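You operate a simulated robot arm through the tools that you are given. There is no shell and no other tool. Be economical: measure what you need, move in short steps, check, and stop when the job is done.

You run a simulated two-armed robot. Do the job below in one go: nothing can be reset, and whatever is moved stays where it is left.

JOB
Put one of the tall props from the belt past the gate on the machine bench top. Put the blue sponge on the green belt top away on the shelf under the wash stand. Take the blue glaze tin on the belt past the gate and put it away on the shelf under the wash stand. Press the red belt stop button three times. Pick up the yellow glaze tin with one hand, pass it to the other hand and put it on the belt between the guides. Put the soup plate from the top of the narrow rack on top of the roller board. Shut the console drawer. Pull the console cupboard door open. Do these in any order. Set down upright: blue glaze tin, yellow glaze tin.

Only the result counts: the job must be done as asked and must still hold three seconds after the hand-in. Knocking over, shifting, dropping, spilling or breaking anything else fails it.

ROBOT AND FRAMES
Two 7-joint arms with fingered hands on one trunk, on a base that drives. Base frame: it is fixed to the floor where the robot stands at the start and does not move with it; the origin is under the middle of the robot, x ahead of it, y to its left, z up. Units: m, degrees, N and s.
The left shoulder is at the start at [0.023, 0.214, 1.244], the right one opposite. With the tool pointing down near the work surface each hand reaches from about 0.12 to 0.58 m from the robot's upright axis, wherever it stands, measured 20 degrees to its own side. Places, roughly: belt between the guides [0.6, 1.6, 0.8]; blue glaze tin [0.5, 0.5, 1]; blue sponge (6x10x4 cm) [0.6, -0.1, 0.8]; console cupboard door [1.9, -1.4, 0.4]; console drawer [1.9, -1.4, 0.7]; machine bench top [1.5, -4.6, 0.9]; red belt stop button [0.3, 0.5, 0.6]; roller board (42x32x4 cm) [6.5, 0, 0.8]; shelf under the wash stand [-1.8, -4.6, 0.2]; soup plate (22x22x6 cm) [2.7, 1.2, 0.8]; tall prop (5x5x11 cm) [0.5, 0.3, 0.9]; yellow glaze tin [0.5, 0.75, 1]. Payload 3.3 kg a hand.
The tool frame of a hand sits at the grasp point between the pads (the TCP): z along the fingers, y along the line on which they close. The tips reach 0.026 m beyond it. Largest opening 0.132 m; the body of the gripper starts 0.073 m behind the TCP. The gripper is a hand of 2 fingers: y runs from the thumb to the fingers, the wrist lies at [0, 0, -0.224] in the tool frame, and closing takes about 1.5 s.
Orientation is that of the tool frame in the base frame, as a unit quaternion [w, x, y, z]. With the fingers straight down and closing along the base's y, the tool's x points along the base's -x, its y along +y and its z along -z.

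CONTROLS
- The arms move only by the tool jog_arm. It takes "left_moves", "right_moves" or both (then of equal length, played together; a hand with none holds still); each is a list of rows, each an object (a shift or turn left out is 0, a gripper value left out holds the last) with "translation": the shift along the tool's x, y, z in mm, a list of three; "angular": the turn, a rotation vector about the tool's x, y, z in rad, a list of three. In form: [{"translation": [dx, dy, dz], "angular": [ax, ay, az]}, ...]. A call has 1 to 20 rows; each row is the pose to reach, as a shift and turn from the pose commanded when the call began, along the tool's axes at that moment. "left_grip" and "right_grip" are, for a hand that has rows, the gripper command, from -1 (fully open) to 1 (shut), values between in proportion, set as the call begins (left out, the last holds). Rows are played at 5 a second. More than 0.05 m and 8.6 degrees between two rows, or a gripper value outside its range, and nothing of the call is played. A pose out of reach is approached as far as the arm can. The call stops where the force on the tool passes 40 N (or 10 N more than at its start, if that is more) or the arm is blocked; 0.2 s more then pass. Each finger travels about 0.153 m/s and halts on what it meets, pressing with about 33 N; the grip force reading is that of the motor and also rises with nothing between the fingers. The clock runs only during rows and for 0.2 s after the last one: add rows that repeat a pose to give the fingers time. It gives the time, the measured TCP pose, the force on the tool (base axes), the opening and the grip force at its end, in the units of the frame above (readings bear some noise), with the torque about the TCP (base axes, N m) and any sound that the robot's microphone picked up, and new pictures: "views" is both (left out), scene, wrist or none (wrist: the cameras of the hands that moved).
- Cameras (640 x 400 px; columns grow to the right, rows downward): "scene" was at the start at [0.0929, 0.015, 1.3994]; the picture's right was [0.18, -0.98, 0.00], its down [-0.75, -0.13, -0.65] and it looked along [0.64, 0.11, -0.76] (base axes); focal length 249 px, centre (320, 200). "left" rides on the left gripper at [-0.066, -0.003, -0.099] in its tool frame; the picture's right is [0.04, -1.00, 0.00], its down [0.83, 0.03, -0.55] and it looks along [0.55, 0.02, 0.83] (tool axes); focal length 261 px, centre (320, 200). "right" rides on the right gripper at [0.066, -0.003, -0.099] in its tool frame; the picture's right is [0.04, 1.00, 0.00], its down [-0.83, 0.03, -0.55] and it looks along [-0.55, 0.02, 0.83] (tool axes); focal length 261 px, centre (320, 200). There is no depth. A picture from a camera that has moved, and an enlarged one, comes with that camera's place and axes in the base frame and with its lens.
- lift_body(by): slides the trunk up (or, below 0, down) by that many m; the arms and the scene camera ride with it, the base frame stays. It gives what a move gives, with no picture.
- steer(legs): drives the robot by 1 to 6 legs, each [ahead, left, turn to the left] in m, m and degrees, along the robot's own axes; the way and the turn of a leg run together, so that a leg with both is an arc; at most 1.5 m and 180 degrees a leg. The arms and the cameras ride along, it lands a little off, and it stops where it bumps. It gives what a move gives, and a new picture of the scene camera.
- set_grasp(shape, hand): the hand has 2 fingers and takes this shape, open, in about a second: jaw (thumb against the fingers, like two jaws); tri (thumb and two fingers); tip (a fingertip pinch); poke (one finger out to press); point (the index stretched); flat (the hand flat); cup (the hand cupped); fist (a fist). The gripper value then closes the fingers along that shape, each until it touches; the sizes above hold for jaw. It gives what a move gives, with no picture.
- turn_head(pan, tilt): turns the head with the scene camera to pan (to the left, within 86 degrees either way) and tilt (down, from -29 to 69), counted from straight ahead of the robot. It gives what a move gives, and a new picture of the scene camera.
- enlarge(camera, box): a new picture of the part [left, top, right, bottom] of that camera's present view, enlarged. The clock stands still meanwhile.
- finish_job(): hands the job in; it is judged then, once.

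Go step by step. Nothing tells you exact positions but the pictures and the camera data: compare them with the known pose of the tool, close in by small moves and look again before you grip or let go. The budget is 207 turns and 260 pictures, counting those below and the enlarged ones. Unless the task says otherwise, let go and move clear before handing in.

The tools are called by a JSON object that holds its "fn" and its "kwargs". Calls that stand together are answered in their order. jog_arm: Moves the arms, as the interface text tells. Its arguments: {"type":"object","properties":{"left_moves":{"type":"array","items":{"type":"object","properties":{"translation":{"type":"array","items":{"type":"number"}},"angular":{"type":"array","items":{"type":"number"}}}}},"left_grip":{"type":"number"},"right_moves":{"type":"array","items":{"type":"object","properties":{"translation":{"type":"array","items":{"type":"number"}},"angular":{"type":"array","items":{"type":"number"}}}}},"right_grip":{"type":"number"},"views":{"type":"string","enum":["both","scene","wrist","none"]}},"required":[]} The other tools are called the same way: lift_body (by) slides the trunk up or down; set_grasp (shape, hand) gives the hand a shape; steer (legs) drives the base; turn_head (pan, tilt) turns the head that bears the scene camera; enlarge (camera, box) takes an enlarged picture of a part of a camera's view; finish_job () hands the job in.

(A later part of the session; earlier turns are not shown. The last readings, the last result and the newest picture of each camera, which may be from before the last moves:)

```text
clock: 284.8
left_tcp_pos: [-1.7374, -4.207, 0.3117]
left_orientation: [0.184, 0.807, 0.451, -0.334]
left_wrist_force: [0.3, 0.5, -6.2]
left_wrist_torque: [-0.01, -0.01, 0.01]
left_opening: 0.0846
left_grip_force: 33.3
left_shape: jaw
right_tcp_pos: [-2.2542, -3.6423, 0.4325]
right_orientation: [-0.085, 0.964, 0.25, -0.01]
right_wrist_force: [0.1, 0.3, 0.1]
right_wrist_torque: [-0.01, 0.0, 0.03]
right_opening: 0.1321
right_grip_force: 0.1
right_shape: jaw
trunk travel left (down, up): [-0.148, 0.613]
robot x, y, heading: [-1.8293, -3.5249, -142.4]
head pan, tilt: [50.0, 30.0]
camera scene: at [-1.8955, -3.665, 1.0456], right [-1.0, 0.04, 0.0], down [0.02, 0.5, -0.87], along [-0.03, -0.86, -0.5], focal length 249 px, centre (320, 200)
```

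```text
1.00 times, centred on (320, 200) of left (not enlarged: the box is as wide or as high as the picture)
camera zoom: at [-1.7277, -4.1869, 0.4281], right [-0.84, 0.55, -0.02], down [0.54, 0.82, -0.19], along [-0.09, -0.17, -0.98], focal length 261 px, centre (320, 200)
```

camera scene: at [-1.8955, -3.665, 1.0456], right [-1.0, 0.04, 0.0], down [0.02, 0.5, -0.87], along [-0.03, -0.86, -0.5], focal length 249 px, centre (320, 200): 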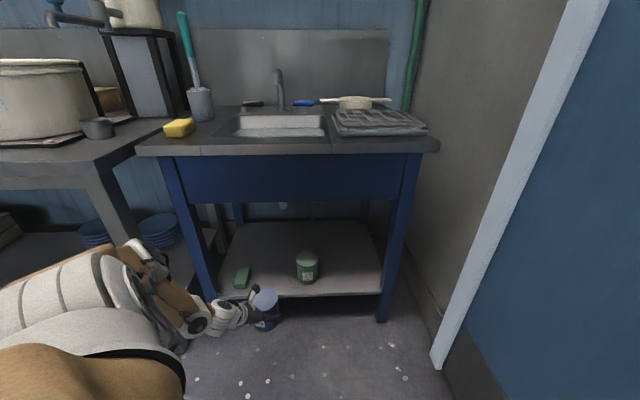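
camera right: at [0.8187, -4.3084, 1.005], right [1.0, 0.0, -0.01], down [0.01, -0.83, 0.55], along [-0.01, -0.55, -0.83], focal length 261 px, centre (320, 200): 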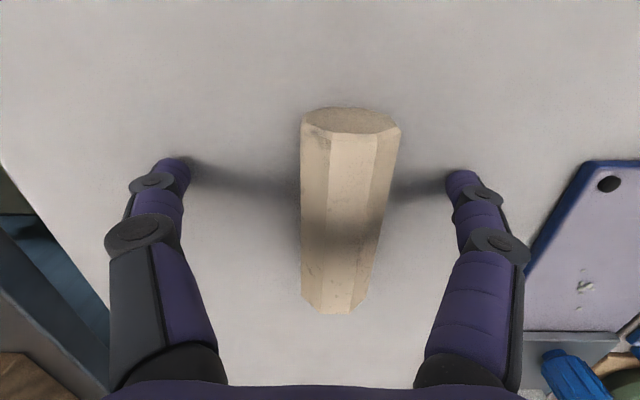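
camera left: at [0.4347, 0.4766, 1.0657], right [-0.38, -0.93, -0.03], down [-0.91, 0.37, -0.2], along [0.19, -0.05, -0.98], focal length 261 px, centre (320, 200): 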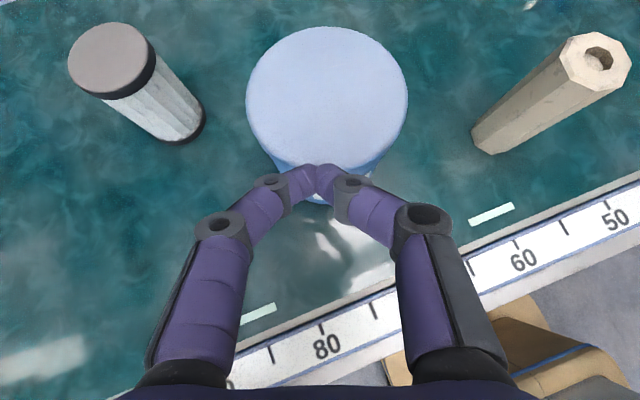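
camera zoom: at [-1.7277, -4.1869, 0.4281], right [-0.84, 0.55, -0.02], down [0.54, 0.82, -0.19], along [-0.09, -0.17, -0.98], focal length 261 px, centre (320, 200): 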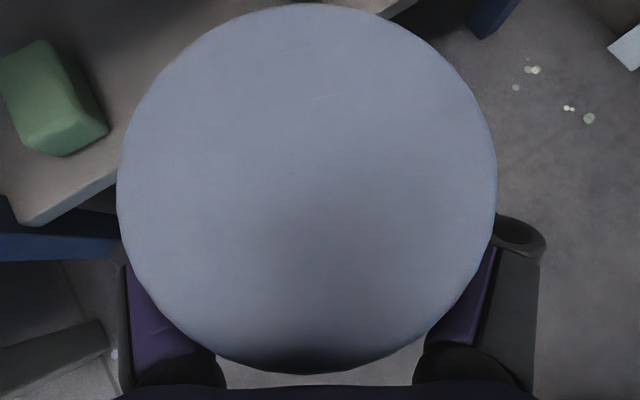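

The shelf gap between the green block (x≈−1.59) and the green cup (x≈−1.865) is centred at −1.728. Drive the tin in above the shelf.

{"fn": "steer", "kwargs": {"legs": [[0.127, 0.182, 0]]}}

{"fn": "enlarge", "kwargs": {"camera": "scene", "box": [160, 180, 400, 340]}}

{"fn": "enlarge", "kwargs": {"camera": "left", "box": [0, 0, 640, 400]}}

```text
clock: 286.5
left_tcp_pos: [-1.7256, -4.4328, 0.3115]
left_orientation: [0.183, 0.807, 0.451, -0.333]
left_wrist_force: [0.4, 0.1, -6.5]
left_wrist_torque: [0.01, 0.03, -0.01]
left_opening: 0.0845
left_grip_force: 32.8
left_shape: jaw
right_tcp_pos: [-2.242, -3.8664, 0.4334]
right_orientation: [-0.085, 0.964, 0.251, -0.011]
right_wrist_force: [0.4, 0.9, 0.5]
right_wrist_torque: [0.0, 0.01, -0.01]
right_opening: 0.1321
right_grip_force: 0.0
right_shape: jaw
trunk travel left (down, up): [-0.148, 0.613]
robot x, y, heading: [-1.8125, -3.7485, -142.2]
head pan, tilt: [50.0, 30.0]
camera scene: at [-1.883, -3.8904, 1.0456], right [-1.0, 0.04, 0.0], down [0.02, 0.5, -0.87], along [-0.03, -0.86, -0.5], focal length 249 px, centre (320, 200)
```

scene: 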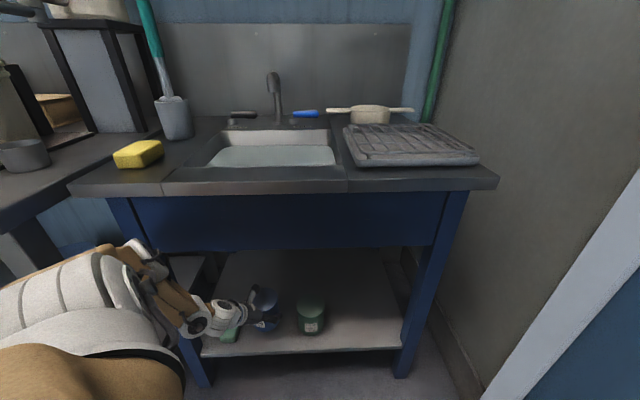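

```text
2.50 times, centred on (280, 260) of scene
camera zoom: at [-1.883, -3.8904, 1.0456], right [-1.0, 0.04, 0.0], down [0.02, 0.5, -0.87], along [-0.03, -0.86, -0.5], focal length 622 px, centre (420, 50)
```

zoom: 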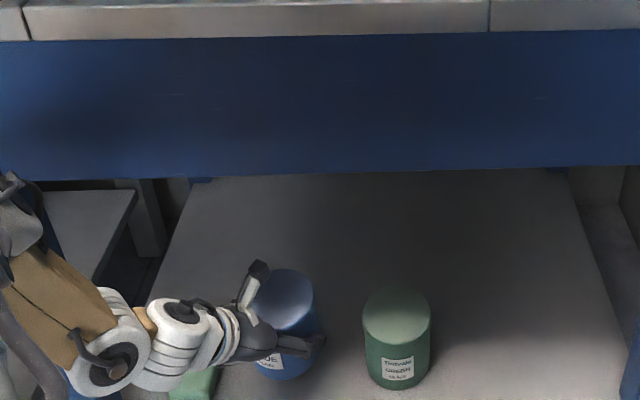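

```text
1.00 times, centred on (320, 200) of left (not enlarged: the box is as wide or as high as the picture)
camera zoom: at [-1.7151, -4.4122, 0.428], right [-0.84, 0.55, -0.02], down [0.54, 0.82, -0.19], along [-0.09, -0.17, -0.98], focal length 261 px, centre (320, 200)
```

zoom: 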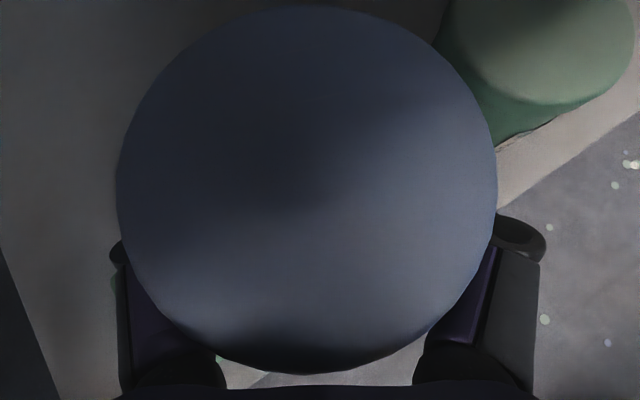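

Clearances look fine. Lower gently onto the shelf.

{"fn": "lift_body", "kwargs": {"by": -0.05}}

{"fn": "jog_arm", "kwargs": {"left_moves": [{"translation": [2, 0, 2]}, {"translation": [4, 0, 4]}, {"translation": [6, 0, 6]}, {"translation": [8, 0, 8]}], "views": "none"}}

```text
clock: 287.4
left_tcp_pos: [-1.7259, -4.432, 0.2611]
left_orientation: [0.183, 0.808, 0.451, -0.333]
left_wrist_force: [0.9, -0.2, -5.7]
left_wrist_torque: [-0.02, 0.02, -0.02]
left_opening: 0.0842
left_grip_force: 33.1
left_shape: jaw
right_tcp_pos: [-2.2327, -3.8595, 0.3651]
right_orientation: [-0.094, 0.963, 0.252, 0.011]
right_wrist_force: [-0.7, 0.6, -0.3]
right_wrist_torque: [-0.02, 0.02, -0.03]
right_opening: 0.132
right_grip_force: 0.2
right_shape: jaw
trunk travel left (down, up): [-0.098, 0.663]
robot x, y, heading: [-1.8117, -3.7432, -142.0]
head pan, tilt: [50.0, 30.0]
```

```text
clock: 288.4
left_tcp_pos: [-1.7267, -4.4338, 0.2522]
left_orientation: [0.184, 0.806, 0.451, -0.336]
left_wrist_force: [0.2, 4.3, 9.7]
left_wrist_torque: [-0.19, -0.12, 0.04]
left_opening: 0.0837
left_grip_force: 33.2
left_shape: jaw
right_tcp_pos: [-2.2334, -3.8598, 0.3657]
right_orientation: [-0.093, 0.963, 0.252, 0.012]
right_wrist_force: [0.1, 0.6, 1.2]
right_wrist_torque: [0.0, -0.02, -0.01]
right_opening: 0.132
right_grip_force: 0.0
right_shape: jaw
trunk travel left (down, up): [-0.098, 0.663]
robot x, y, heading: [-1.8108, -3.7486, -142.4]
head pan, tilt: [50.0, 30.0]
```

Contact. Open and withdraw back along the hand's axis.

{"fn": "jog_arm", "kwargs": {"left_moves": [{"translation": [0, 0, 0]}, {"translation": [0, 0, 0]}, {"translation": [0, 0, 0]}, {"translation": [0, 0, 0]}, {"translation": [0, 0, -12]}, {"translation": [0, 0, -40]}, {"translation": [0, 0, -70]}, {"translation": [0, 0, -100]}], "left_grip": -0.85, "views": "wrist"}}

```text
clock: 290.2
left_tcp_pos: [-1.6887, -4.3716, 0.3239]
left_orientation: [0.184, 0.806, 0.452, -0.335]
left_wrist_force: [0.7, -0.4, 0.5]
left_wrist_torque: [-0.01, 0.02, -0.01]
left_opening: 0.1219
left_grip_force: 0.1
left_shape: jaw
right_tcp_pos: [-2.2331, -3.8596, 0.3662]
right_orientation: [-0.094, 0.963, 0.25, 0.011]
right_wrist_force: [-0.8, -0.2, -1.0]
right_wrist_torque: [0.0, 0.0, 0.02]
right_opening: 0.1317
right_grip_force: 0.0
right_shape: jaw
trunk travel left (down, up): [-0.098, 0.663]
robot x, y, heading: [-1.8101, -3.7478, -142.4]
head pan, tilt: [50.0, 30.0]
camera left: at [-1.6782, -4.3522, 0.4406], right [-0.84, 0.55, -0.02], down [0.54, 0.82, -0.2], along [-0.09, -0.18, -0.98], focal length 261 px, centre (320, 200)
```

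left: 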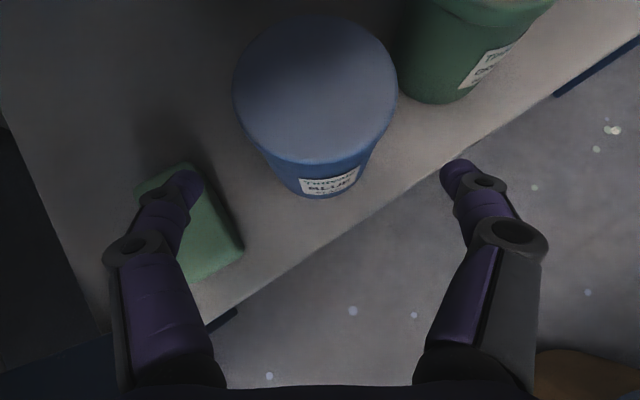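

The blue tin stands on the shelf beside the green one. Back out the same way, turn around and return to the belt for the sponge.

{"fn": "steer", "kwargs": {"legs": [[-0.127, -0.182, 0], [-0.12, -0.24, 0], [0.05, 0.05, 142], [1.3, 0, 0]]}}

{"fn": "lift_body", "kwargs": {"by": 0.4}}

{"fn": "lift_body", "kwargs": {"by": 0.15}}

{"fn": "steer", "kwargs": {"legs": [[0, 1.5, 0], [0, 1.5, 0], [0, 0.35, 0]]}}

```text
clock: 305.6
left_tcp_pos: [-0.325, -2.5683, 0.3241]
left_orientation: [0.37, -0.21, 0.901, 0.083]
left_wrist_force: [-0.3, 0.6, -0.2]
left_wrist_torque: [0.03, -0.02, 0.02]
left_opening: 0.1221
left_grip_force: 0.0
left_shape: jaw
right_tcp_pos: [-0.1356, -3.2912, 0.3655]
right_orientation: [-0.037, 0.024, 0.995, -0.087]
right_wrist_force: [0.0, 0.1, -0.5]
right_wrist_torque: [0.02, 0.02, 0.01]
right_opening: 0.1319
right_grip_force: 0.0
right_shape: jaw
trunk travel left (down, up): [-0.098, 0.663]
robot x, y, heading: [-0.552, -3.1621, 5.5]
head pan, tilt: [50.0, 30.0]
camera scene: at [-0.3942, -3.0767, 0.9934], right [0.83, -0.56, 0.0], down [-0.28, -0.41, -0.87], along [0.49, 0.72, -0.5], focal length 249 px, centre (320, 200)
```

scene: 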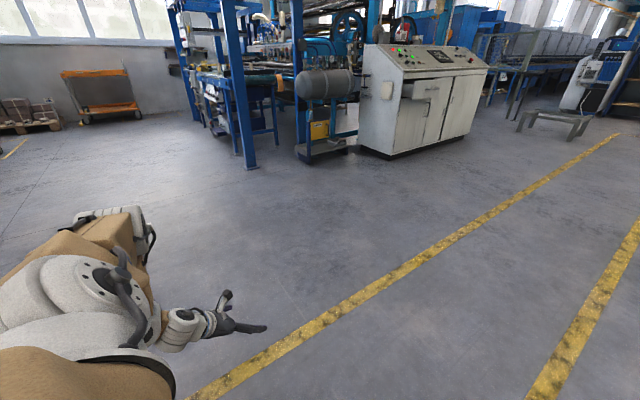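

```text
clock: 309.4
left_tcp_pos: [-0.3245, -2.5686, 0.7234]
left_orientation: [0.371, -0.211, 0.901, 0.084]
left_wrist_force: [0.1, 1.0, 0.3]
left_wrist_torque: [0.03, 0.03, -0.03]
left_opening: 0.1219
left_grip_force: 0.1
left_shape: jaw
right_tcp_pos: [-0.1364, -3.2912, 0.7655]
right_orientation: [-0.038, 0.024, 0.995, -0.088]
right_wrist_force: [-0.3, -0.9, 0.6]
right_wrist_torque: [-0.02, 0.03, 0.0]
right_opening: 0.1322
right_grip_force: 0.1
right_shape: jaw
trunk travel left (down, up): [-0.498, 0.263]
robot x, y, heading: [-0.551, -3.1615, 5.8]
head pan, tilt: [50.0, 30.0]
```

```text
clock: 311.1
left_tcp_pos: [-0.3244, -2.5687, 0.8727]
left_orientation: [0.371, -0.21, 0.901, 0.083]
left_wrist_force: [-0.3, -0.4, -0.3]
left_wrist_torque: [0.0, -0.01, -0.01]
left_opening: 0.1222
left_grip_force: 0.0
left_shape: jaw
right_tcp_pos: [-0.1347, -3.2907, 0.916]
right_orientation: [-0.037, 0.023, 0.995, -0.089]
right_wrist_force: [0.2, 0.1, -0.3]
right_wrist_torque: [-0.02, -0.03, 0.0]
right_opening: 0.1319
right_grip_force: 0.1
right_shape: jaw
trunk travel left (down, up): [-0.648, 0.113]
robot x, y, heading: [-0.5491, -3.1639, 5.7]
head pan, tilt: [50.0, 30.0]
```

```text
clock: 327.3
left_tcp_pos: [-0.6599, 0.7212, 0.8728]
left_orientation: [0.371, -0.211, 0.901, 0.083]
left_wrist_force: [-0.1, 0.4, 0.6]
left_wrist_torque: [-0.02, -0.01, -0.05]
left_opening: 0.1217
left_grip_force: 0.0
left_shape: jaw
right_tcp_pos: [-0.4699, -0.0011, 0.9161]
right_orientation: [-0.035, 0.024, 0.995, -0.088]
right_wrist_force: [-0.4, 0.0, -0.2]
right_wrist_torque: [-0.03, 0.0, 0.0]
right_opening: 0.1323
right_grip_force: 0.1
right_shape: jaw
trunk travel left (down, up): [-0.648, 0.113]
robot x, y, heading: [-0.8859, 0.1249, 5.5]
head pan, tilt: [50.0, 30.0]
camera scene: at [-0.821, 0.2041, 1.5511], right [0.83, -0.56, 0.0], down [-0.28, -0.41, -0.87], along [0.49, 0.72, -0.5], focal length 249 px, centre (320, 200)
```

scene: 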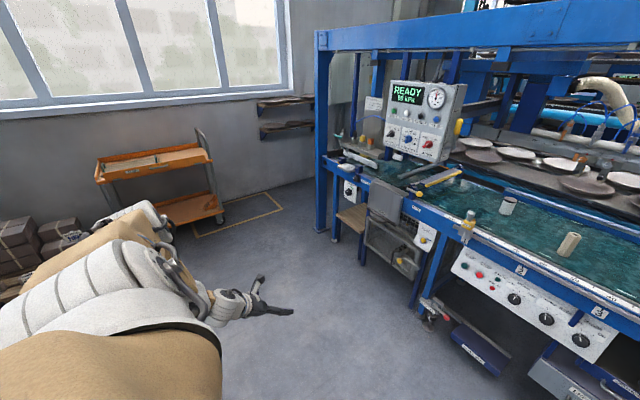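

Back near the belt. Square up, level the right hand and lift the left out of the way, then approach the sponge.

{"fn": "jog_arm", "kwargs": {"left_moves": [{"translation": [-15, 9, -41]}, {"translation": [-31, 18, -82]}, {"translation": [-46, 26, -124]}, {"translation": [-62, 35, -165]}, {"translation": [-77, 44, -206]}], "right_moves": [{"translation": [0, 0, 0], "angular": [-0.04, -0.018, -0.033]}, {"translation": [0, 0, 0], "angular": [-0.08, -0.036, -0.066]}, {"translation": [0, 0, -20], "angular": [-0.12, -0.054, -0.099]}, {"translation": [0, 0, -40], "angular": [-0.15, -0.068, -0.125]}, {"translation": [0, 0, -60], "angular": [-0.171, -0.077, -0.142]}], "views": "none"}}

{"fn": "steer", "kwargs": {"legs": [[0.72, 0.1, -5.5]]}}

{"fn": "turn_head", "kwargs": {"pan": -5, "tilt": 45}}

```text
clock: 328.7
left_tcp_pos: [-0.7164, 0.7371, 1.0949]
left_orientation: [0.426, -0.214, 0.876, 0.073]
left_wrist_force: [0.1, 0.3, 0.7]
left_wrist_torque: [0.02, -0.02, -0.03]
left_opening: 0.1222
left_grip_force: 0.0
left_shape: jaw
left hand out of reach, approached as far as the arm can: row 2, 3, 4, 5
right_tcp_pos: [-0.4656, -0.0147, 0.9649]
right_orientation: [-0.006, -0.039, 0.999, -0.022]
right_wrist_force: [-0.3, 0.4, -0.1]
right_wrist_torque: [0.01, 0.0, 0.0]
right_opening: 0.132
right_grip_force: 0.0
right_shape: jaw
trunk travel left (down, up): [-0.648, 0.113]
robot x, y, heading: [-0.8836, 0.1285, 5.6]
head pan, tilt: [50.0, 30.0]
stopped in row 5 (left hand): the arm was blocked; the commanded pose is now the measured one
```

```text
clock: 332.7
left_tcp_pos: [0.065, 0.8527, 1.0957]
left_orientation: [0.428, -0.173, 0.885, 0.055]
left_wrist_force: [-0.4, 0.9, 0.8]
left_wrist_torque: [-0.02, 0.0, 0.01]
left_opening: 0.122
left_grip_force: 0.0
left_shape: jaw
right_tcp_pos: [0.2452, 0.0828, 0.9648]
right_orientation: [-0.006, 0.008, 1.0, -0.021]
right_wrist_force: [0.5, 0.9, -0.1]
right_wrist_torque: [0.01, -0.02, 0.01]
right_opening: 0.1321
right_grip_force: 0.0
right_shape: jaw
trunk travel left (down, up): [-0.648, 0.113]
robot x, y, heading: [-0.1572, 0.2588, 0.4]
head pan, tilt: [50.0, 30.0]
camera scene: at [-0.0892, 0.333, 1.5511], right [0.77, -0.64, 0.0], down [-0.32, -0.38, -0.87], along [0.55, 0.67, -0.5], focal length 249 px, centre (320, 200)
```

scene: 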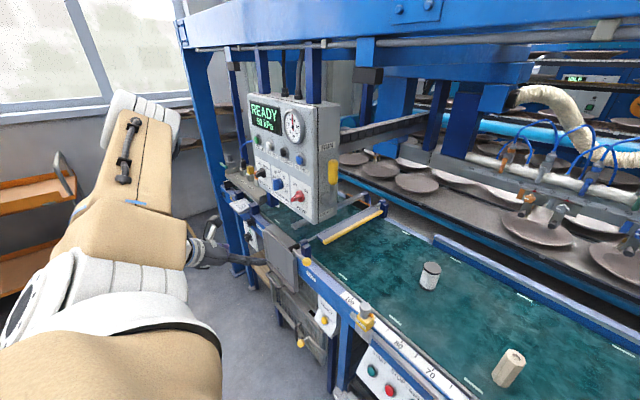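

```text
clock: 333.9
left_tcp_pos: [0.0648, 0.8533, 1.095]
left_orientation: [0.43, -0.172, 0.885, 0.054]
left_wrist_force: [0.6, -0.6, 0.8]
left_wrist_torque: [0.02, -0.01, 0.0]
left_opening: 0.1222
left_grip_force: 0.0
left_shape: jaw
right_tcp_pos: [0.2449, 0.0815, 0.9643]
right_orientation: [-0.007, 0.009, 1.0, -0.021]
right_wrist_force: [0.9, -0.3, -0.1]
right_wrist_torque: [0.01, 0.04, -0.05]
right_opening: 0.1322
right_grip_force: 0.0
right_shape: jaw
trunk travel left (down, up): [-0.648, 0.113]
robot x, y, heading: [-0.1575, 0.2605, 0.2]
head pan, tilt: [-5.0, 45.0]
camera scene: at [-0.0667, 0.2567, 1.5285], right [-0.08, -1.0, 0.0], down [-0.7, 0.06, -0.71], along [0.7, -0.06, -0.71], focal length 249 px, centre (320, 200)
```

scene: 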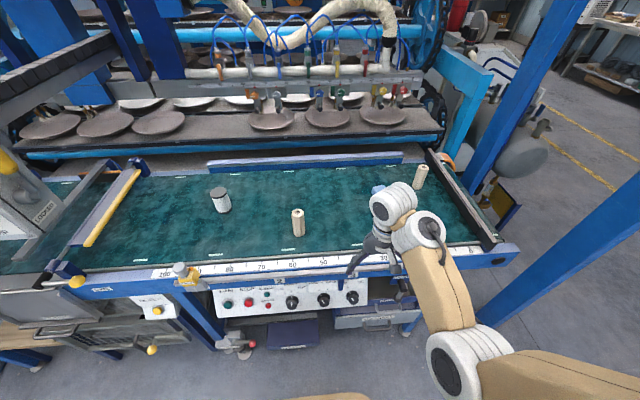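

Extend the right arm and drive so it hovers above the sponge.

{"fn": "jog_arm", "kwargs": {"right_moves": [{"translation": [-40, -5, -10]}, {"translation": [-80, -10, -20]}, {"translation": [-120, -15, -30]}, {"translation": [-160, -20, -30]}], "views": "none"}}

{"fn": "steer", "kwargs": {"legs": [[0.17, -0.12, 0]]}}

{"fn": "enlarge", "kwargs": {"camera": "right", "box": [0, 0, 640, 400]}}

```text
clock: 334.9
left_tcp_pos: [0.0656, 0.8535, 1.0957]
left_orientation: [0.429, -0.172, 0.885, 0.054]
left_wrist_force: [0.0, -0.6, 0.6]
left_wrist_torque: [-0.01, -0.01, -0.03]
left_opening: 0.1221
left_grip_force: 0.0
left_shape: jaw
right_tcp_pos: [0.394, 0.0603, 0.9957]
right_orientation: [-0.005, 0.009, 1.0, -0.021]
right_wrist_force: [0.1, -0.4, -1.1]
right_wrist_torque: [0.0, 0.02, -0.05]
right_opening: 0.1321
right_grip_force: 0.1
right_shape: jaw
right hand out of reach, approached as far as the arm can: row 4
trunk travel left (down, up): [-0.648, 0.113]
robot x, y, heading: [-0.1619, 0.2632, -0.0]
head pan, tilt: [-5.0, 45.0]
```

```text
clock: 336.5
left_tcp_pos: [0.2306, 0.7367, 1.0953]
left_orientation: [0.428, -0.173, 0.885, 0.054]
left_wrist_force: [0.6, 0.8, 0.6]
left_wrist_torque: [0.0, 0.0, 0.02]
left_opening: 0.122
left_grip_force: 0.0
left_shape: jaw
right_tcp_pos: [0.558, -0.0561, 0.9936]
right_orientation: [-0.008, 0.008, 1.0, -0.021]
right_wrist_force: [-0.2, 0.3, -0.2]
right_wrist_torque: [0.04, -0.01, 0.03]
right_opening: 0.132
right_grip_force: 0.1
right_shape: jaw
trunk travel left (down, up): [-0.648, 0.113]
robot x, y, heading: [0.0074, 0.1433, 0.4]
head pan, tilt: [-5.0, 45.0]
camera scene: at [0.099, 0.1397, 1.5284], right [-0.08, -1.0, 0.0], down [-0.71, 0.06, -0.71], along [0.7, -0.06, -0.71], focal length 249 px, centre (320, 200)
```

scene: 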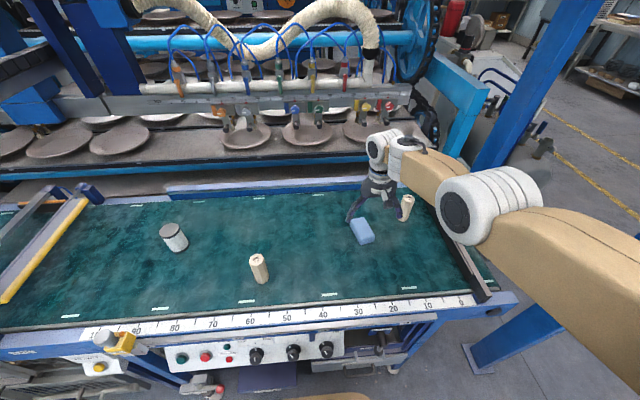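

```text
1.00 times, centred on (320, 200) of right (not enlarged: the box is as wide or as high as the picture)
camera zoom: at [0.4923, -0.052, 1.0932], right [-0.02, 1.0, -0.04], down [0.84, 0.04, 0.54], along [0.54, -0.02, -0.84], focal length 261 px, centre (320, 200)
```

zoom: 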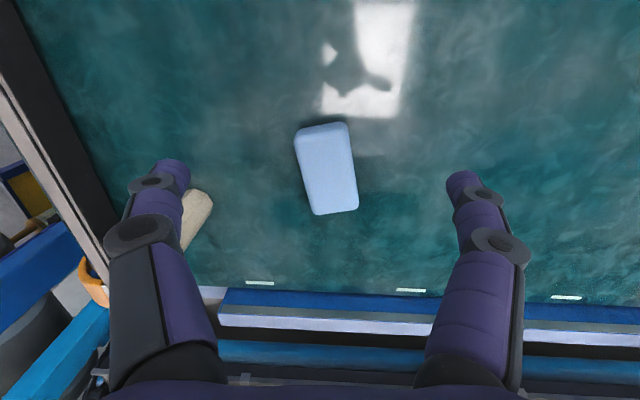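

Sponge is centred at (0.604, −0.052). Nudge ahead 3 cm, lower by trunk and grip.

{"fn": "steer", "kwargs": {"legs": [[0.035, 0.004, -0.4]]}}

{"fn": "lift_body", "kwargs": {"by": -0.136}}

{"fn": "jog_arm", "kwargs": {"right_moves": [{"translation": [0, 0, 0]}, {"translation": [0, 0, 0]}, {"translation": [0, 0, 0]}, {"translation": [0, 0, 0]}, {"translation": [0, 0, 0]}, {"translation": [0, 0, 0]}, {"translation": [0, 0, 0]}, {"translation": [0, 0, 0]}], "right_grip": 1, "views": "wrist"}}

```text
clock: 337.5
left_tcp_pos: [0.2639, 0.7376, 1.0967]
left_orientation: [0.429, -0.17, 0.885, 0.052]
left_wrist_force: [-1.2, 0.4, -0.5]
left_wrist_torque: [0.0, 0.0, 0.02]
left_opening: 0.1222
left_grip_force: 0.0
left_shape: jaw
right_tcp_pos: [0.5868, -0.057, 0.9948]
right_orientation: [-0.006, 0.012, 1.0, -0.021]
right_wrist_force: [0.6, -0.3, 0.4]
right_wrist_torque: [0.0, -0.02, -0.02]
right_opening: 0.1319
right_grip_force: 0.1
right_shape: jaw
trunk travel left (down, up): [-0.648, 0.113]
robot x, y, heading: [0.037, 0.1489, -0.0]
head pan, tilt: [-5.0, 45.0]
stopped in leg 1: the robot was blocked; the commanded pose is now the measured one
camera scene: at [0.1285, 0.1431, 1.5285], right [-0.09, -1.0, 0.0], down [-0.7, 0.06, -0.71], along [0.7, -0.06, -0.71], focal length 249 px, centre (320, 200)
```

scene: 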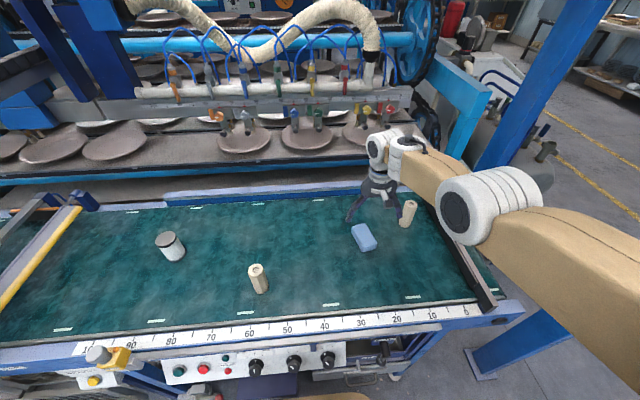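

```text
clock: 339.1
left_tcp_pos: [0.2648, 0.7382, 0.9588]
left_orientation: [0.429, -0.17, 0.886, 0.052]
left_wrist_force: [0.4, 0.4, -0.6]
left_wrist_torque: [-0.01, -0.02, 0.01]
left_opening: 0.1221
left_grip_force: 0.1
left_shape: jaw
right_tcp_pos: [0.5866, -0.0544, 0.8591]
right_orientation: [-0.006, 0.012, 1.0, -0.021]
right_wrist_force: [-0.1, -1.0, -1.1]
right_wrist_torque: [-0.04, 0.0, 0.01]
right_opening: 0.1319
right_grip_force: 0.1
right_shape: jaw
trunk travel left (down, up): [-0.512, 0.249]
robot x, y, heading: [0.0331, 0.1544, -0.3]
head pan, tilt: [-5.0, 45.0]
```

```text
clock: 340.9
left_tcp_pos: [0.2638, 0.7388, 0.9585]
left_orientation: [0.429, -0.17, 0.886, 0.052]
left_wrist_force: [0.4, -0.6, 0.6]
left_wrist_torque: [-0.01, -0.01, 0.02]
left_opening: 0.1222
left_grip_force: 0.0
left_shape: jaw
right_tcp_pos: [0.5868, -0.0551, 0.8579]
right_orientation: [-0.007, 0.011, 1.0, -0.02]
right_wrist_force: [-0.4, 0.0, -0.4]
right_wrist_torque: [-0.03, 0.02, -0.03]
right_opening: 0.0489
right_grip_force: 32.9
right_shape: jaw
trunk travel left (down, up): [-0.512, 0.249]
robot x, y, heading: [0.0322, 0.1546, -0.2]
head pan, tilt: [-5.0, 45.0]
camera right: at [0.5211, -0.0515, 0.958], right [-0.02, 1.0, -0.04], down [0.84, 0.04, 0.54], along [0.54, -0.03, -0.84], focal length 261 px, centre (320, 200)
```

right: 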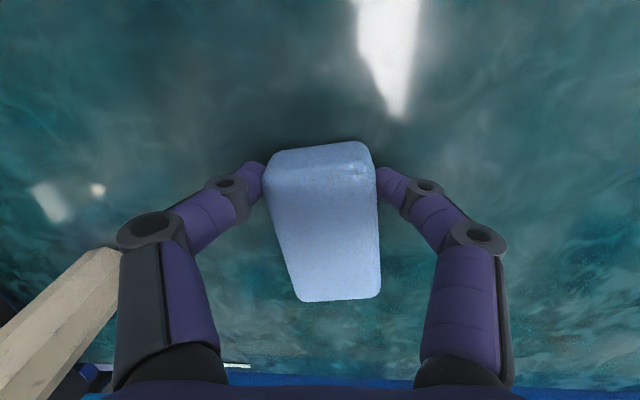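

Sponge held. Lift, back out and drive to the wash stand.

{"fn": "lift_body", "kwargs": {"by": 0.15}}

{"fn": "steer", "kwargs": {"legs": [[-0.5, 0, 0], [0, 0, -90], [1.5, 0, 0], [1.5, 0, 0], [0, -1.36, 0]]}}

{"fn": "turn_head", "kwargs": {"pan": 0, "tilt": 35}}

```text
clock: 342.7
left_tcp_pos: [0.2642, 0.7403, 1.1101]
left_orientation: [0.428, -0.17, 0.886, 0.052]
left_wrist_force: [0.1, 0.4, 0.0]
left_wrist_torque: [0.01, -0.02, 0.02]
left_opening: 0.122
left_grip_force: 0.1
left_shape: jaw
right_tcp_pos: [0.5856, -0.0555, 1.008]
right_orientation: [-0.007, 0.012, 1.0, -0.02]
right_wrist_force: [-0.6, -0.8, 0.0]
right_wrist_torque: [0.04, 0.02, 0.04]
right_opening: 0.0491
right_grip_force: 33.3
right_shape: jaw
trunk travel left (down, up): [-0.662, 0.099]
robot x, y, heading: [0.0355, 0.15, -0.1]
head pan, tilt: [-5.0, 45.0]
```

```text
clock: 369.9
left_tcp_pos: [-1.204, -3.1016, 1.1093]
left_orientation: [0.334, 0.519, 0.738, -0.273]
left_wrist_force: [-0.2, -0.2, 0.1]
left_wrist_torque: [0.0, -0.01, -0.01]
left_opening: 0.1222
left_grip_force: 0.1
left_shape: jaw
right_tcp_pos: [-2.0094, -3.3977, 1.0085]
right_orientation: [-0.02, 0.728, 0.685, -0.009]
right_wrist_force: [-0.1, -0.2, -0.1]
right_wrist_torque: [0.01, -0.01, 0.0]
right_opening: 0.0489
right_grip_force: 33.4
right_shape: jaw
trunk travel left (down, up): [-0.662, 0.099]
robot x, y, heading: [-1.7857, -2.8525, -92.1]
head pan, tilt: [-5.0, 45.0]
camera scene: at [-1.7943, -2.943, 1.5425], right [-0.99, 0.12, 0.0], down [0.09, 0.7, -0.71], along [-0.09, -0.7, -0.71], focal length 249 px, centre (320, 200)
```

scene: 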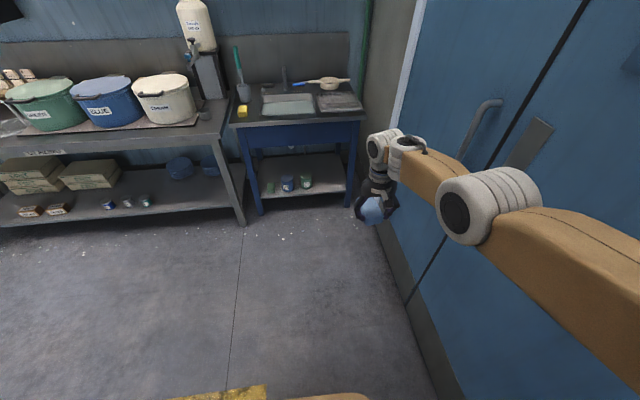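

```text
clock: 370.6
left_tcp_pos: [-1.2039, -3.1026, 1.1087]
left_orientation: [0.336, 0.518, 0.738, -0.273]
left_wrist_force: [0.0, -0.3, -0.4]
left_wrist_torque: [-0.02, 0.01, 0.03]
left_opening: 0.122
left_grip_force: 0.2
left_shape: jaw
right_tcp_pos: [-2.0102, -3.3975, 1.0089]
right_orientation: [-0.019, 0.728, 0.686, -0.01]
right_wrist_force: [0.0, -0.8, 0.2]
right_wrist_torque: [0.02, -0.01, -0.03]
right_opening: 0.0489
right_grip_force: 33.0
right_shape: jaw
trunk travel left (down, up): [-0.662, 0.099]
robot x, y, heading: [-1.7861, -2.8517, -92.2]
head pan, tilt: [0.0, 35.0]
camera scene: at [-1.7871, -2.9504, 1.5573], right [-1.0, 0.04, 0.0], down [0.02, 0.57, -0.82], along [-0.03, -0.82, -0.57], focal length 249 px, centre (320, 200)
```

scene: 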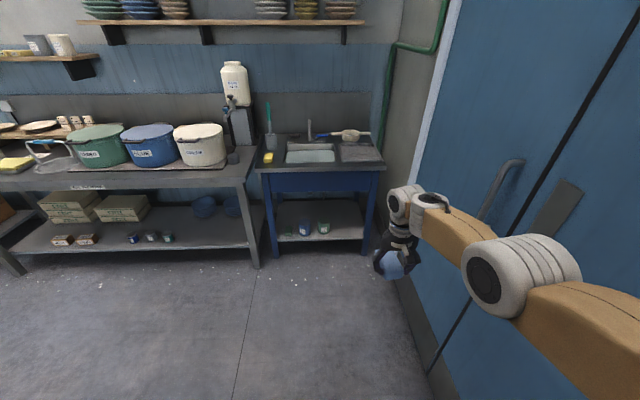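

Both tins are seen on the shelf. Test lowering the right arm 12 cm, then drop the trunk.

{"fn": "jog_arm", "kwargs": {"right_moves": [{"translation": [0, 0, 40]}, {"translation": [0, 0, 80]}, {"translation": [0, 0, 120]}], "views": "none"}}

{"fn": "lift_body", "kwargs": {"by": -0.4}}

```text
clock: 371.4
left_tcp_pos: [-1.2046, -3.103, 1.1088]
left_orientation: [0.335, 0.519, 0.738, -0.273]
left_wrist_force: [-0.2, -0.1, -0.1]
left_wrist_torque: [-0.03, 0.01, 0.02]
left_opening: 0.1221
left_grip_force: 0.0
left_shape: jaw
right_tcp_pos: [-2.0248, -3.3724, 0.931]
right_orientation: [-0.019, 0.727, 0.686, -0.01]
right_wrist_force: [-0.7, -0.3, -0.5]
right_wrist_torque: [0.01, -0.02, 0.01]
right_opening: 0.0488
right_grip_force: 33.3
right_shape: jaw
right hand out of reach, approached as far as the arm can: row 1, 2, 3
trunk travel left (down, up): [-0.662, 0.099]
robot x, y, heading: [-1.7898, -2.8544, -91.7]
head pan, tilt: [0.0, 35.0]
```

```text
clock: 375.3
left_tcp_pos: [-1.2023, -3.097, 0.6888]
left_orientation: [0.309, 0.535, 0.75, -0.236]
left_wrist_force: [0.5, -0.6, -0.6]
left_wrist_torque: [0.02, -0.02, -0.01]
left_opening: 0.1219
left_grip_force: 0.0
left_shape: jaw
right_tcp_pos: [-2.0273, -3.3747, 0.5315]
right_orientation: [-0.02, 0.727, 0.686, -0.01]
right_wrist_force: [-0.2, -0.2, 0.0]
right_wrist_torque: [0.02, -0.01, -0.03]
right_opening: 0.0486
right_grip_force: 32.9
right_shape: jaw
trunk travel left (down, up): [-0.262, 0.499]
robot x, y, heading: [-1.7842, -2.853, -91.9]
head pan, tilt: [0.0, 35.0]
```

{"fn": "lift_body", "kwargs": {"by": -0.255}}

{"fn": "jog_arm", "kwargs": {"right_moves": [{"translation": [20, 0, 15]}, {"translation": [40, 0, 32]}], "views": "none"}}

{"fn": "steer", "kwargs": {"legs": [[0.75, 0, 1.9]]}}

```text
clock: 377.9
left_tcp_pos: [-1.2005, -3.0657, 0.3938]
left_orientation: [0.236, 0.573, 0.775, -0.128]
left_wrist_force: [0.8, -0.4, 0.6]
left_wrist_torque: [-0.01, -0.03, 0.0]
left_opening: 0.122
left_grip_force: 0.1
left_shape: jaw
right_tcp_pos: [-2.0279, -3.3744, 0.2782]
right_orientation: [-0.02, 0.728, 0.686, -0.01]
right_wrist_force: [0.0, -0.1, -0.8]
right_wrist_torque: [0.03, 0.03, 0.06]
right_opening: 0.0489
right_grip_force: 32.6
right_shape: jaw
trunk travel left (down, up): [-0.007, 0.754]
robot x, y, heading: [-1.7856, -2.8547, -92.0]
head pan, tilt: [0.0, 35.0]
```

```text
clock: 378.5
left_tcp_pos: [-1.2007, -3.0644, 0.394]
left_orientation: [0.236, 0.573, 0.775, -0.127]
left_wrist_force: [-0.2, 0.0, -0.2]
left_wrist_torque: [0.03, -0.01, -0.02]
left_opening: 0.1222
left_grip_force: 0.1
left_shape: jaw
right_tcp_pos: [-2.0275, -3.3334, 0.2461]
right_orientation: [-0.02, 0.727, 0.687, -0.009]
right_wrist_force: [0.2, -0.1, -0.5]
right_wrist_torque: [0.01, 0.0, 0.0]
right_opening: 0.0488
right_grip_force: 33.4
right_shape: jaw
trunk travel left (down, up): [-0.007, 0.754]
robot x, y, heading: [-1.7846, -2.8526, -92.1]
head pan, tilt: [0.0, 35.0]
```

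```text
clock: 382.5
left_tcp_pos: [-1.2099, -3.7793, 0.3934]
left_orientation: [0.237, 0.56, 0.784, -0.124]
left_wrist_force: [-0.4, -0.1, -0.5]
left_wrist_torque: [-0.03, 0.0, -0.03]
left_opening: 0.1222
left_grip_force: 0.1
left_shape: jaw
right_tcp_pos: [-2.025, -4.0747, 0.2463]
right_orientation: [-0.02, 0.716, 0.698, -0.01]
right_wrist_force: [0.6, 1.1, -0.7]
right_wrist_torque: [0.0, 0.02, -0.02]
right_opening: 0.0485
right_grip_force: 32.7
right_shape: jaw
trunk travel left (down, up): [-0.007, 0.754]
robot x, y, heading: [-1.8008, -3.5869, -90.2]
head pan, tilt: [0.0, 35.0]
camera scene: at [-1.7992, -3.8147, 0.8885], right [-1.0, 0.0, 0.0], down [0.0, 0.57, -0.82], along [0.0, -0.82, -0.57], focal length 249 px, centre (320, 200)
```

scene: 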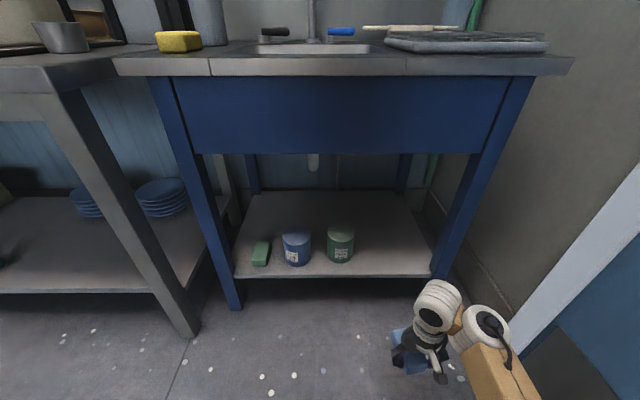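

Raise 3 cm for edge clearance, then drive the sponge in over the right part of the shelf.

{"fn": "lift_body", "kwargs": {"by": 0.03}}

{"fn": "steer", "kwargs": {"legs": [[0.325, 0, 0.2]]}}

{"fn": "lift_body", "kwargs": {"by": -0.034}}

{"fn": "enlarge", "kwargs": {"camera": "right", "box": [0, 0, 640, 400]}}

```text
clock: 383.2
left_tcp_pos: [-1.2082, -3.7788, 0.4244]
left_orientation: [0.237, 0.56, 0.784, -0.123]
left_wrist_force: [-0.6, -0.4, -0.1]
left_wrist_torque: [0.02, 0.01, -0.02]
left_opening: 0.122
left_grip_force: 0.1
left_shape: jaw
right_tcp_pos: [-2.0259, -4.0739, 0.2763]
right_orientation: [-0.019, 0.716, 0.698, -0.01]
right_wrist_force: [0.0, 0.0, -0.2]
right_wrist_torque: [-0.02, 0.01, -0.01]
right_opening: 0.0485
right_grip_force: 32.8
right_shape: jaw
trunk travel left (down, up): [-0.037, 0.724]
robot x, y, heading: [-1.8036, -3.5853, -90.0]
head pan, tilt: [0.0, 35.0]
```

```text
clock: 385.4
left_tcp_pos: [-1.207, -4.0935, 0.4235]
left_orientation: [0.238, 0.558, 0.786, -0.123]
left_wrist_force: [0.2, -0.6, -0.2]
left_wrist_torque: [0.03, 0.0, -0.02]
left_opening: 0.1223
left_grip_force: 0.2
left_shape: jaw
right_tcp_pos: [-2.0232, -4.3938, 0.2764]
right_orientation: [-0.019, 0.714, 0.7, -0.01]
right_wrist_force: [0.3, -0.2, -0.4]
right_wrist_torque: [0.02, 0.0, 0.0]
right_opening: 0.0485
right_grip_force: 33.2
right_shape: jaw
trunk travel left (down, up): [-0.037, 0.724]
robot x, y, heading: [-1.8009, -3.9026, -89.8]
head pan, tilt: [0.0, 35.0]
camera scene: at [-1.7981, -4.1196, 0.9208], right [-1.0, 0.0, 0.0], down [0.0, 0.57, -0.82], along [0.0, -0.82, -0.57], focal length 249 px, centre (320, 200)
```

scene: 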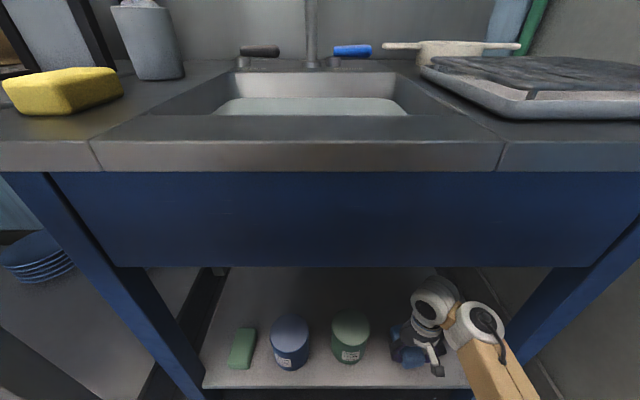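

```text
clock: 386.1
left_tcp_pos: [-1.2064, -4.0945, 0.3904]
left_orientation: [0.238, 0.557, 0.786, -0.124]
left_wrist_force: [0.0, -0.8, -0.5]
left_wrist_torque: [0.01, -0.01, -0.04]
left_opening: 0.1219
left_grip_force: 0.0
left_shape: jaw
right_tcp_pos: [-2.0229, -4.3935, 0.2425]
right_orientation: [-0.019, 0.714, 0.7, -0.01]
right_wrist_force: [0.9, -0.1, -0.6]
right_wrist_torque: [0.0, 0.0, 0.0]
right_opening: 0.0488
right_grip_force: 33.0
right_shape: jaw
trunk travel left (down, up): [-0.003, 0.758]
robot x, y, heading: [-1.7991, -3.8996, -89.9]
head pan, tilt: [0.0, 35.0]
```

```text
1.00 times, centred on (320, 200) of right (not enlarged: the box is as wide or as high as the picture)
camera zoom: at [-2.0218, -4.3286, 0.3416], right [1.0, 0.02, -0.04], down [0.04, -0.84, 0.54], along [-0.02, -0.54, -0.84], focal length 261 px, centre (320, 200)
```

zoom: 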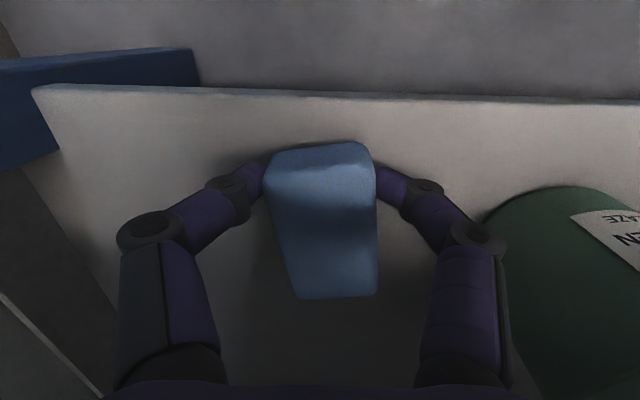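

The green tin is near the right finger, so I'll shift 20 mm away, touch down, and open only partly.

{"fn": "jog_arm", "kwargs": {"right_moves": [{"translation": [0, -12, 0]}, {"translation": [0, -22, 0]}, {"translation": [0, -22, 4]}], "views": "none"}}

{"fn": "jog_arm", "kwargs": {"right_moves": [{"translation": [0, 0, 0]}, {"translation": [0, 0, 0]}, {"translation": [0, 0, 0]}, {"translation": [0, 0, 0]}, {"translation": [0, 0, -20]}, {"translation": [0, 0, -45]}, {"translation": [0, 0, -70]}], "right_grip": -0.2, "views": "wrist"}}

```text
clock: 386.9
left_tcp_pos: [-1.2064, -4.0934, 0.3889]
left_orientation: [0.237, 0.558, 0.786, -0.123]
left_wrist_force: [-0.5, -0.1, 0.9]
left_wrist_torque: [0.0, 0.01, -0.01]
left_opening: 0.1222
left_grip_force: 0.1
left_shape: jaw
right_tcp_pos: [-2.0461, -4.3933, 0.2375]
right_orientation: [-0.02, 0.714, 0.7, -0.01]
right_wrist_force: [0.5, 0.0, 0.6]
right_wrist_torque: [0.0, 0.01, -0.01]
right_opening: 0.0487
right_grip_force: 32.9
right_shape: jaw
trunk travel left (down, up): [-0.003, 0.758]
robot x, y, heading: [-1.7991, -3.9052, -89.8]
head pan, tilt: [0.0, 35.0]
```

```text
clock: 388.5
left_tcp_pos: [-1.2093, -4.093, 0.3892]
left_orientation: [0.237, 0.557, 0.786, -0.123]
left_wrist_force: [1.0, -0.5, 0.0]
left_wrist_torque: [-0.01, -0.04, 0.02]
left_opening: 0.1224
left_grip_force: 0.2
left_shape: jaw
right_tcp_pos: [-2.0429, -4.3947, 0.3072]
right_orientation: [-0.02, 0.714, 0.7, -0.01]
right_wrist_force: [-0.6, 0.1, 0.5]
right_wrist_torque: [-0.04, 0.0, -0.01]
right_opening: 0.0788
right_grip_force: 0.2
right_shape: jaw
trunk travel left (down, up): [-0.003, 0.758]
robot x, y, heading: [-1.7995, -3.9069, -89.9]
head pan, tilt: [0.0, 35.0]
camera right: at [-2.0417, -4.3304, 0.4073], right [1.0, 0.02, -0.04], down [0.04, -0.84, 0.54], along [-0.02, -0.54, -0.84], focal length 261 px, centre (320, 200)
```

right: 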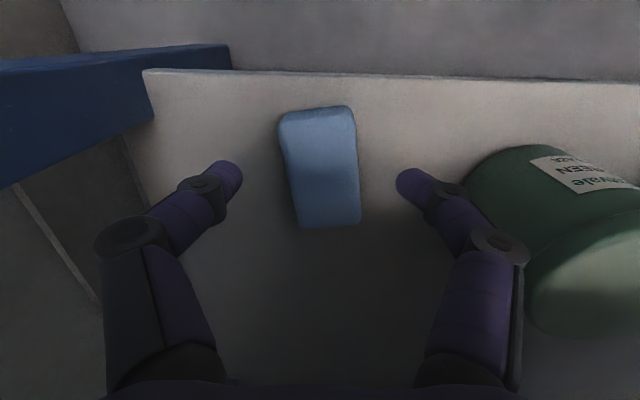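

The sponge lies on the shelf. Back out, raise, and drive to the grey console.

{"fn": "steer", "kwargs": {"legs": [[-0.65, 0, 0]]}}

{"fn": "lift_body", "kwargs": {"by": 0.4}}

{"fn": "steer", "kwargs": {"legs": [[0, 1.4, 0], [0, 0, 180], [0.35, -1.3, 0], [0.2, -1.0, 0]]}}

{"fn": "turn_head", "kwargs": {"pan": 0, "tilt": 25}}

```text
clock: 392.1
left_tcp_pos: [-1.2095, -3.4441, 0.3899]
left_orientation: [0.237, 0.557, 0.786, -0.123]
left_wrist_force: [-0.6, -0.6, 0.0]
left_wrist_torque: [-0.05, 0.02, -0.01]
left_opening: 0.1219
left_grip_force: 0.0
left_shape: jaw
right_tcp_pos: [-2.0435, -3.7463, 0.3072]
right_orientation: [-0.02, 0.714, 0.7, -0.01]
right_wrist_force: [0.6, 0.4, 0.3]
right_wrist_torque: [0.02, -0.01, 0.02]
right_opening: 0.0789
right_grip_force: 0.1
right_shape: jaw
trunk travel left (down, up): [-0.003, 0.758]
robot x, y, heading: [-1.801, -3.2536, -90.1]
head pan, tilt: [0.0, 35.0]
camera scene: at [-1.7995, -3.4842, 0.8841], right [-1.0, 0.0, 0.0], down [0.0, 0.57, -0.82], along [0.0, -0.82, -0.57], focal length 249 px, centre (320, 200)
```

scene: 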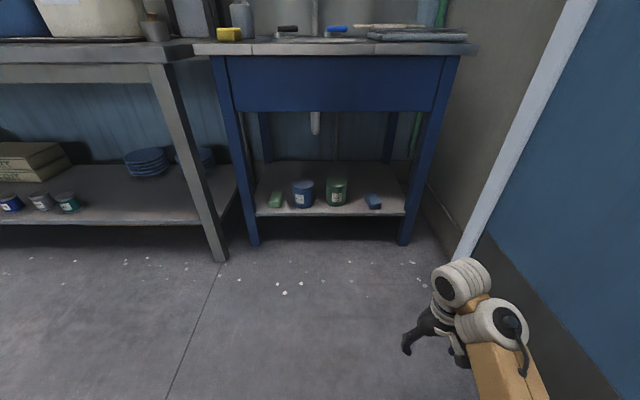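

```text
clock: 396.0
left_tcp_pos: [-1.2093, -3.4433, 0.7889]
left_orientation: [0.236, 0.558, 0.786, -0.123]
left_wrist_force: [0.5, 0.0, 0.7]
left_wrist_torque: [0.03, 0.01, 0.01]
left_opening: 0.122
left_grip_force: 0.1
left_shape: jaw
right_tcp_pos: [-2.0442, -3.7453, 0.7069]
right_orientation: [-0.02, 0.714, 0.699, -0.01]
right_wrist_force: [-0.3, 0.0, -0.7]
right_wrist_torque: [0.0, 0.06, -0.03]
right_opening: 0.0789
right_grip_force: 0.1
right_shape: jaw
trunk travel left (down, up): [-0.403, 0.358]
robot x, y, heading: [-1.7984, -3.2553, -90.0]
head pan, tilt: [0.0, 35.0]
```

```text
clock: 421.6
left_tcp_pos: [1.3291, -2.5594, 0.7901]
left_orientation: [-0.126, 0.78, -0.566, -0.235]
left_wrist_force: [0.5, -0.7, 0.0]
left_wrist_torque: [-0.01, 0.05, -0.02]
left_opening: 0.1222
left_grip_force: 0.1
left_shape: jaw
right_tcp_pos: [2.1716, -2.275, 0.7079]
right_orientation: [0.01, -0.693, 0.721, -0.018]
right_wrist_force: [-1.0, -0.4, 0.6]
right_wrist_torque: [0.03, -0.04, 0.02]
right_opening: 0.0788
right_grip_force: 0.0
right_shape: jaw
trunk travel left (down, up): [-0.403, 0.358]
robot x, y, heading: [1.9229, -2.7615, 89.2]
head pan, tilt: [0.0, 35.0]
camera scene: at [1.9222, -2.6458, 1.2977], right [1.0, -0.02, 0.0], down [-0.01, -0.57, -0.82], along [0.01, 0.82, -0.57], focal length 249 px, centre (320, 200)
```

scene: 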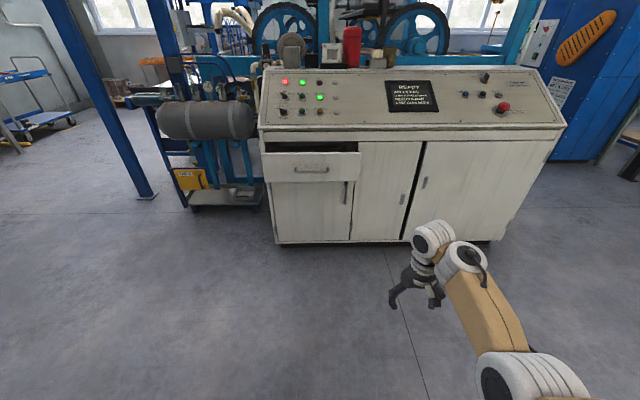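

```text
clock: 422.3
left_tcp_pos: [1.3299, -2.5602, 0.7907]
left_orientation: [-0.126, 0.78, -0.566, -0.235]
left_wrist_force: [-0.2, 0.1, 1.0]
left_wrist_torque: [-0.03, -0.01, 0.01]
left_opening: 0.122
left_grip_force: 0.0
left_shape: jaw
right_tcp_pos: [2.1702, -2.2748, 0.7064]
right_orientation: [0.01, -0.693, 0.721, -0.019]
right_wrist_force: [0.7, -0.6, -0.2]
right_wrist_torque: [-0.04, 0.02, 0.0]
right_opening: 0.0792
right_grip_force: 0.1
right_shape: jaw
trunk travel left (down, up): [-0.403, 0.358]
robot x, y, heading: [1.9165, -2.7631, 88.9]
head pan, tilt: [0.0, 25.0]
camera scene: at [1.922, -2.6417, 1.3134], right [1.0, -0.02, 0.0], down [-0.01, -0.42, -0.91], along [0.02, 0.91, -0.42], focal length 249 px, centre (320, 200)
```

scene: 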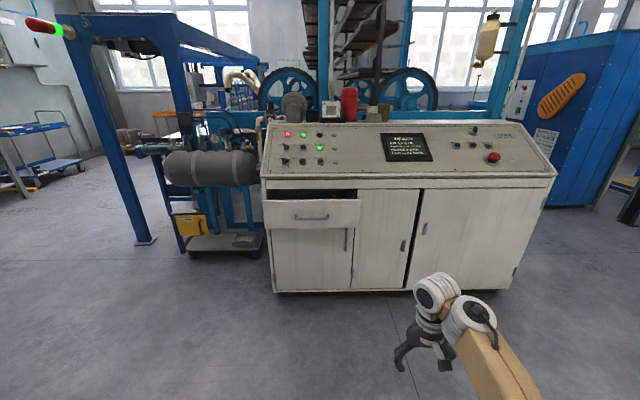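

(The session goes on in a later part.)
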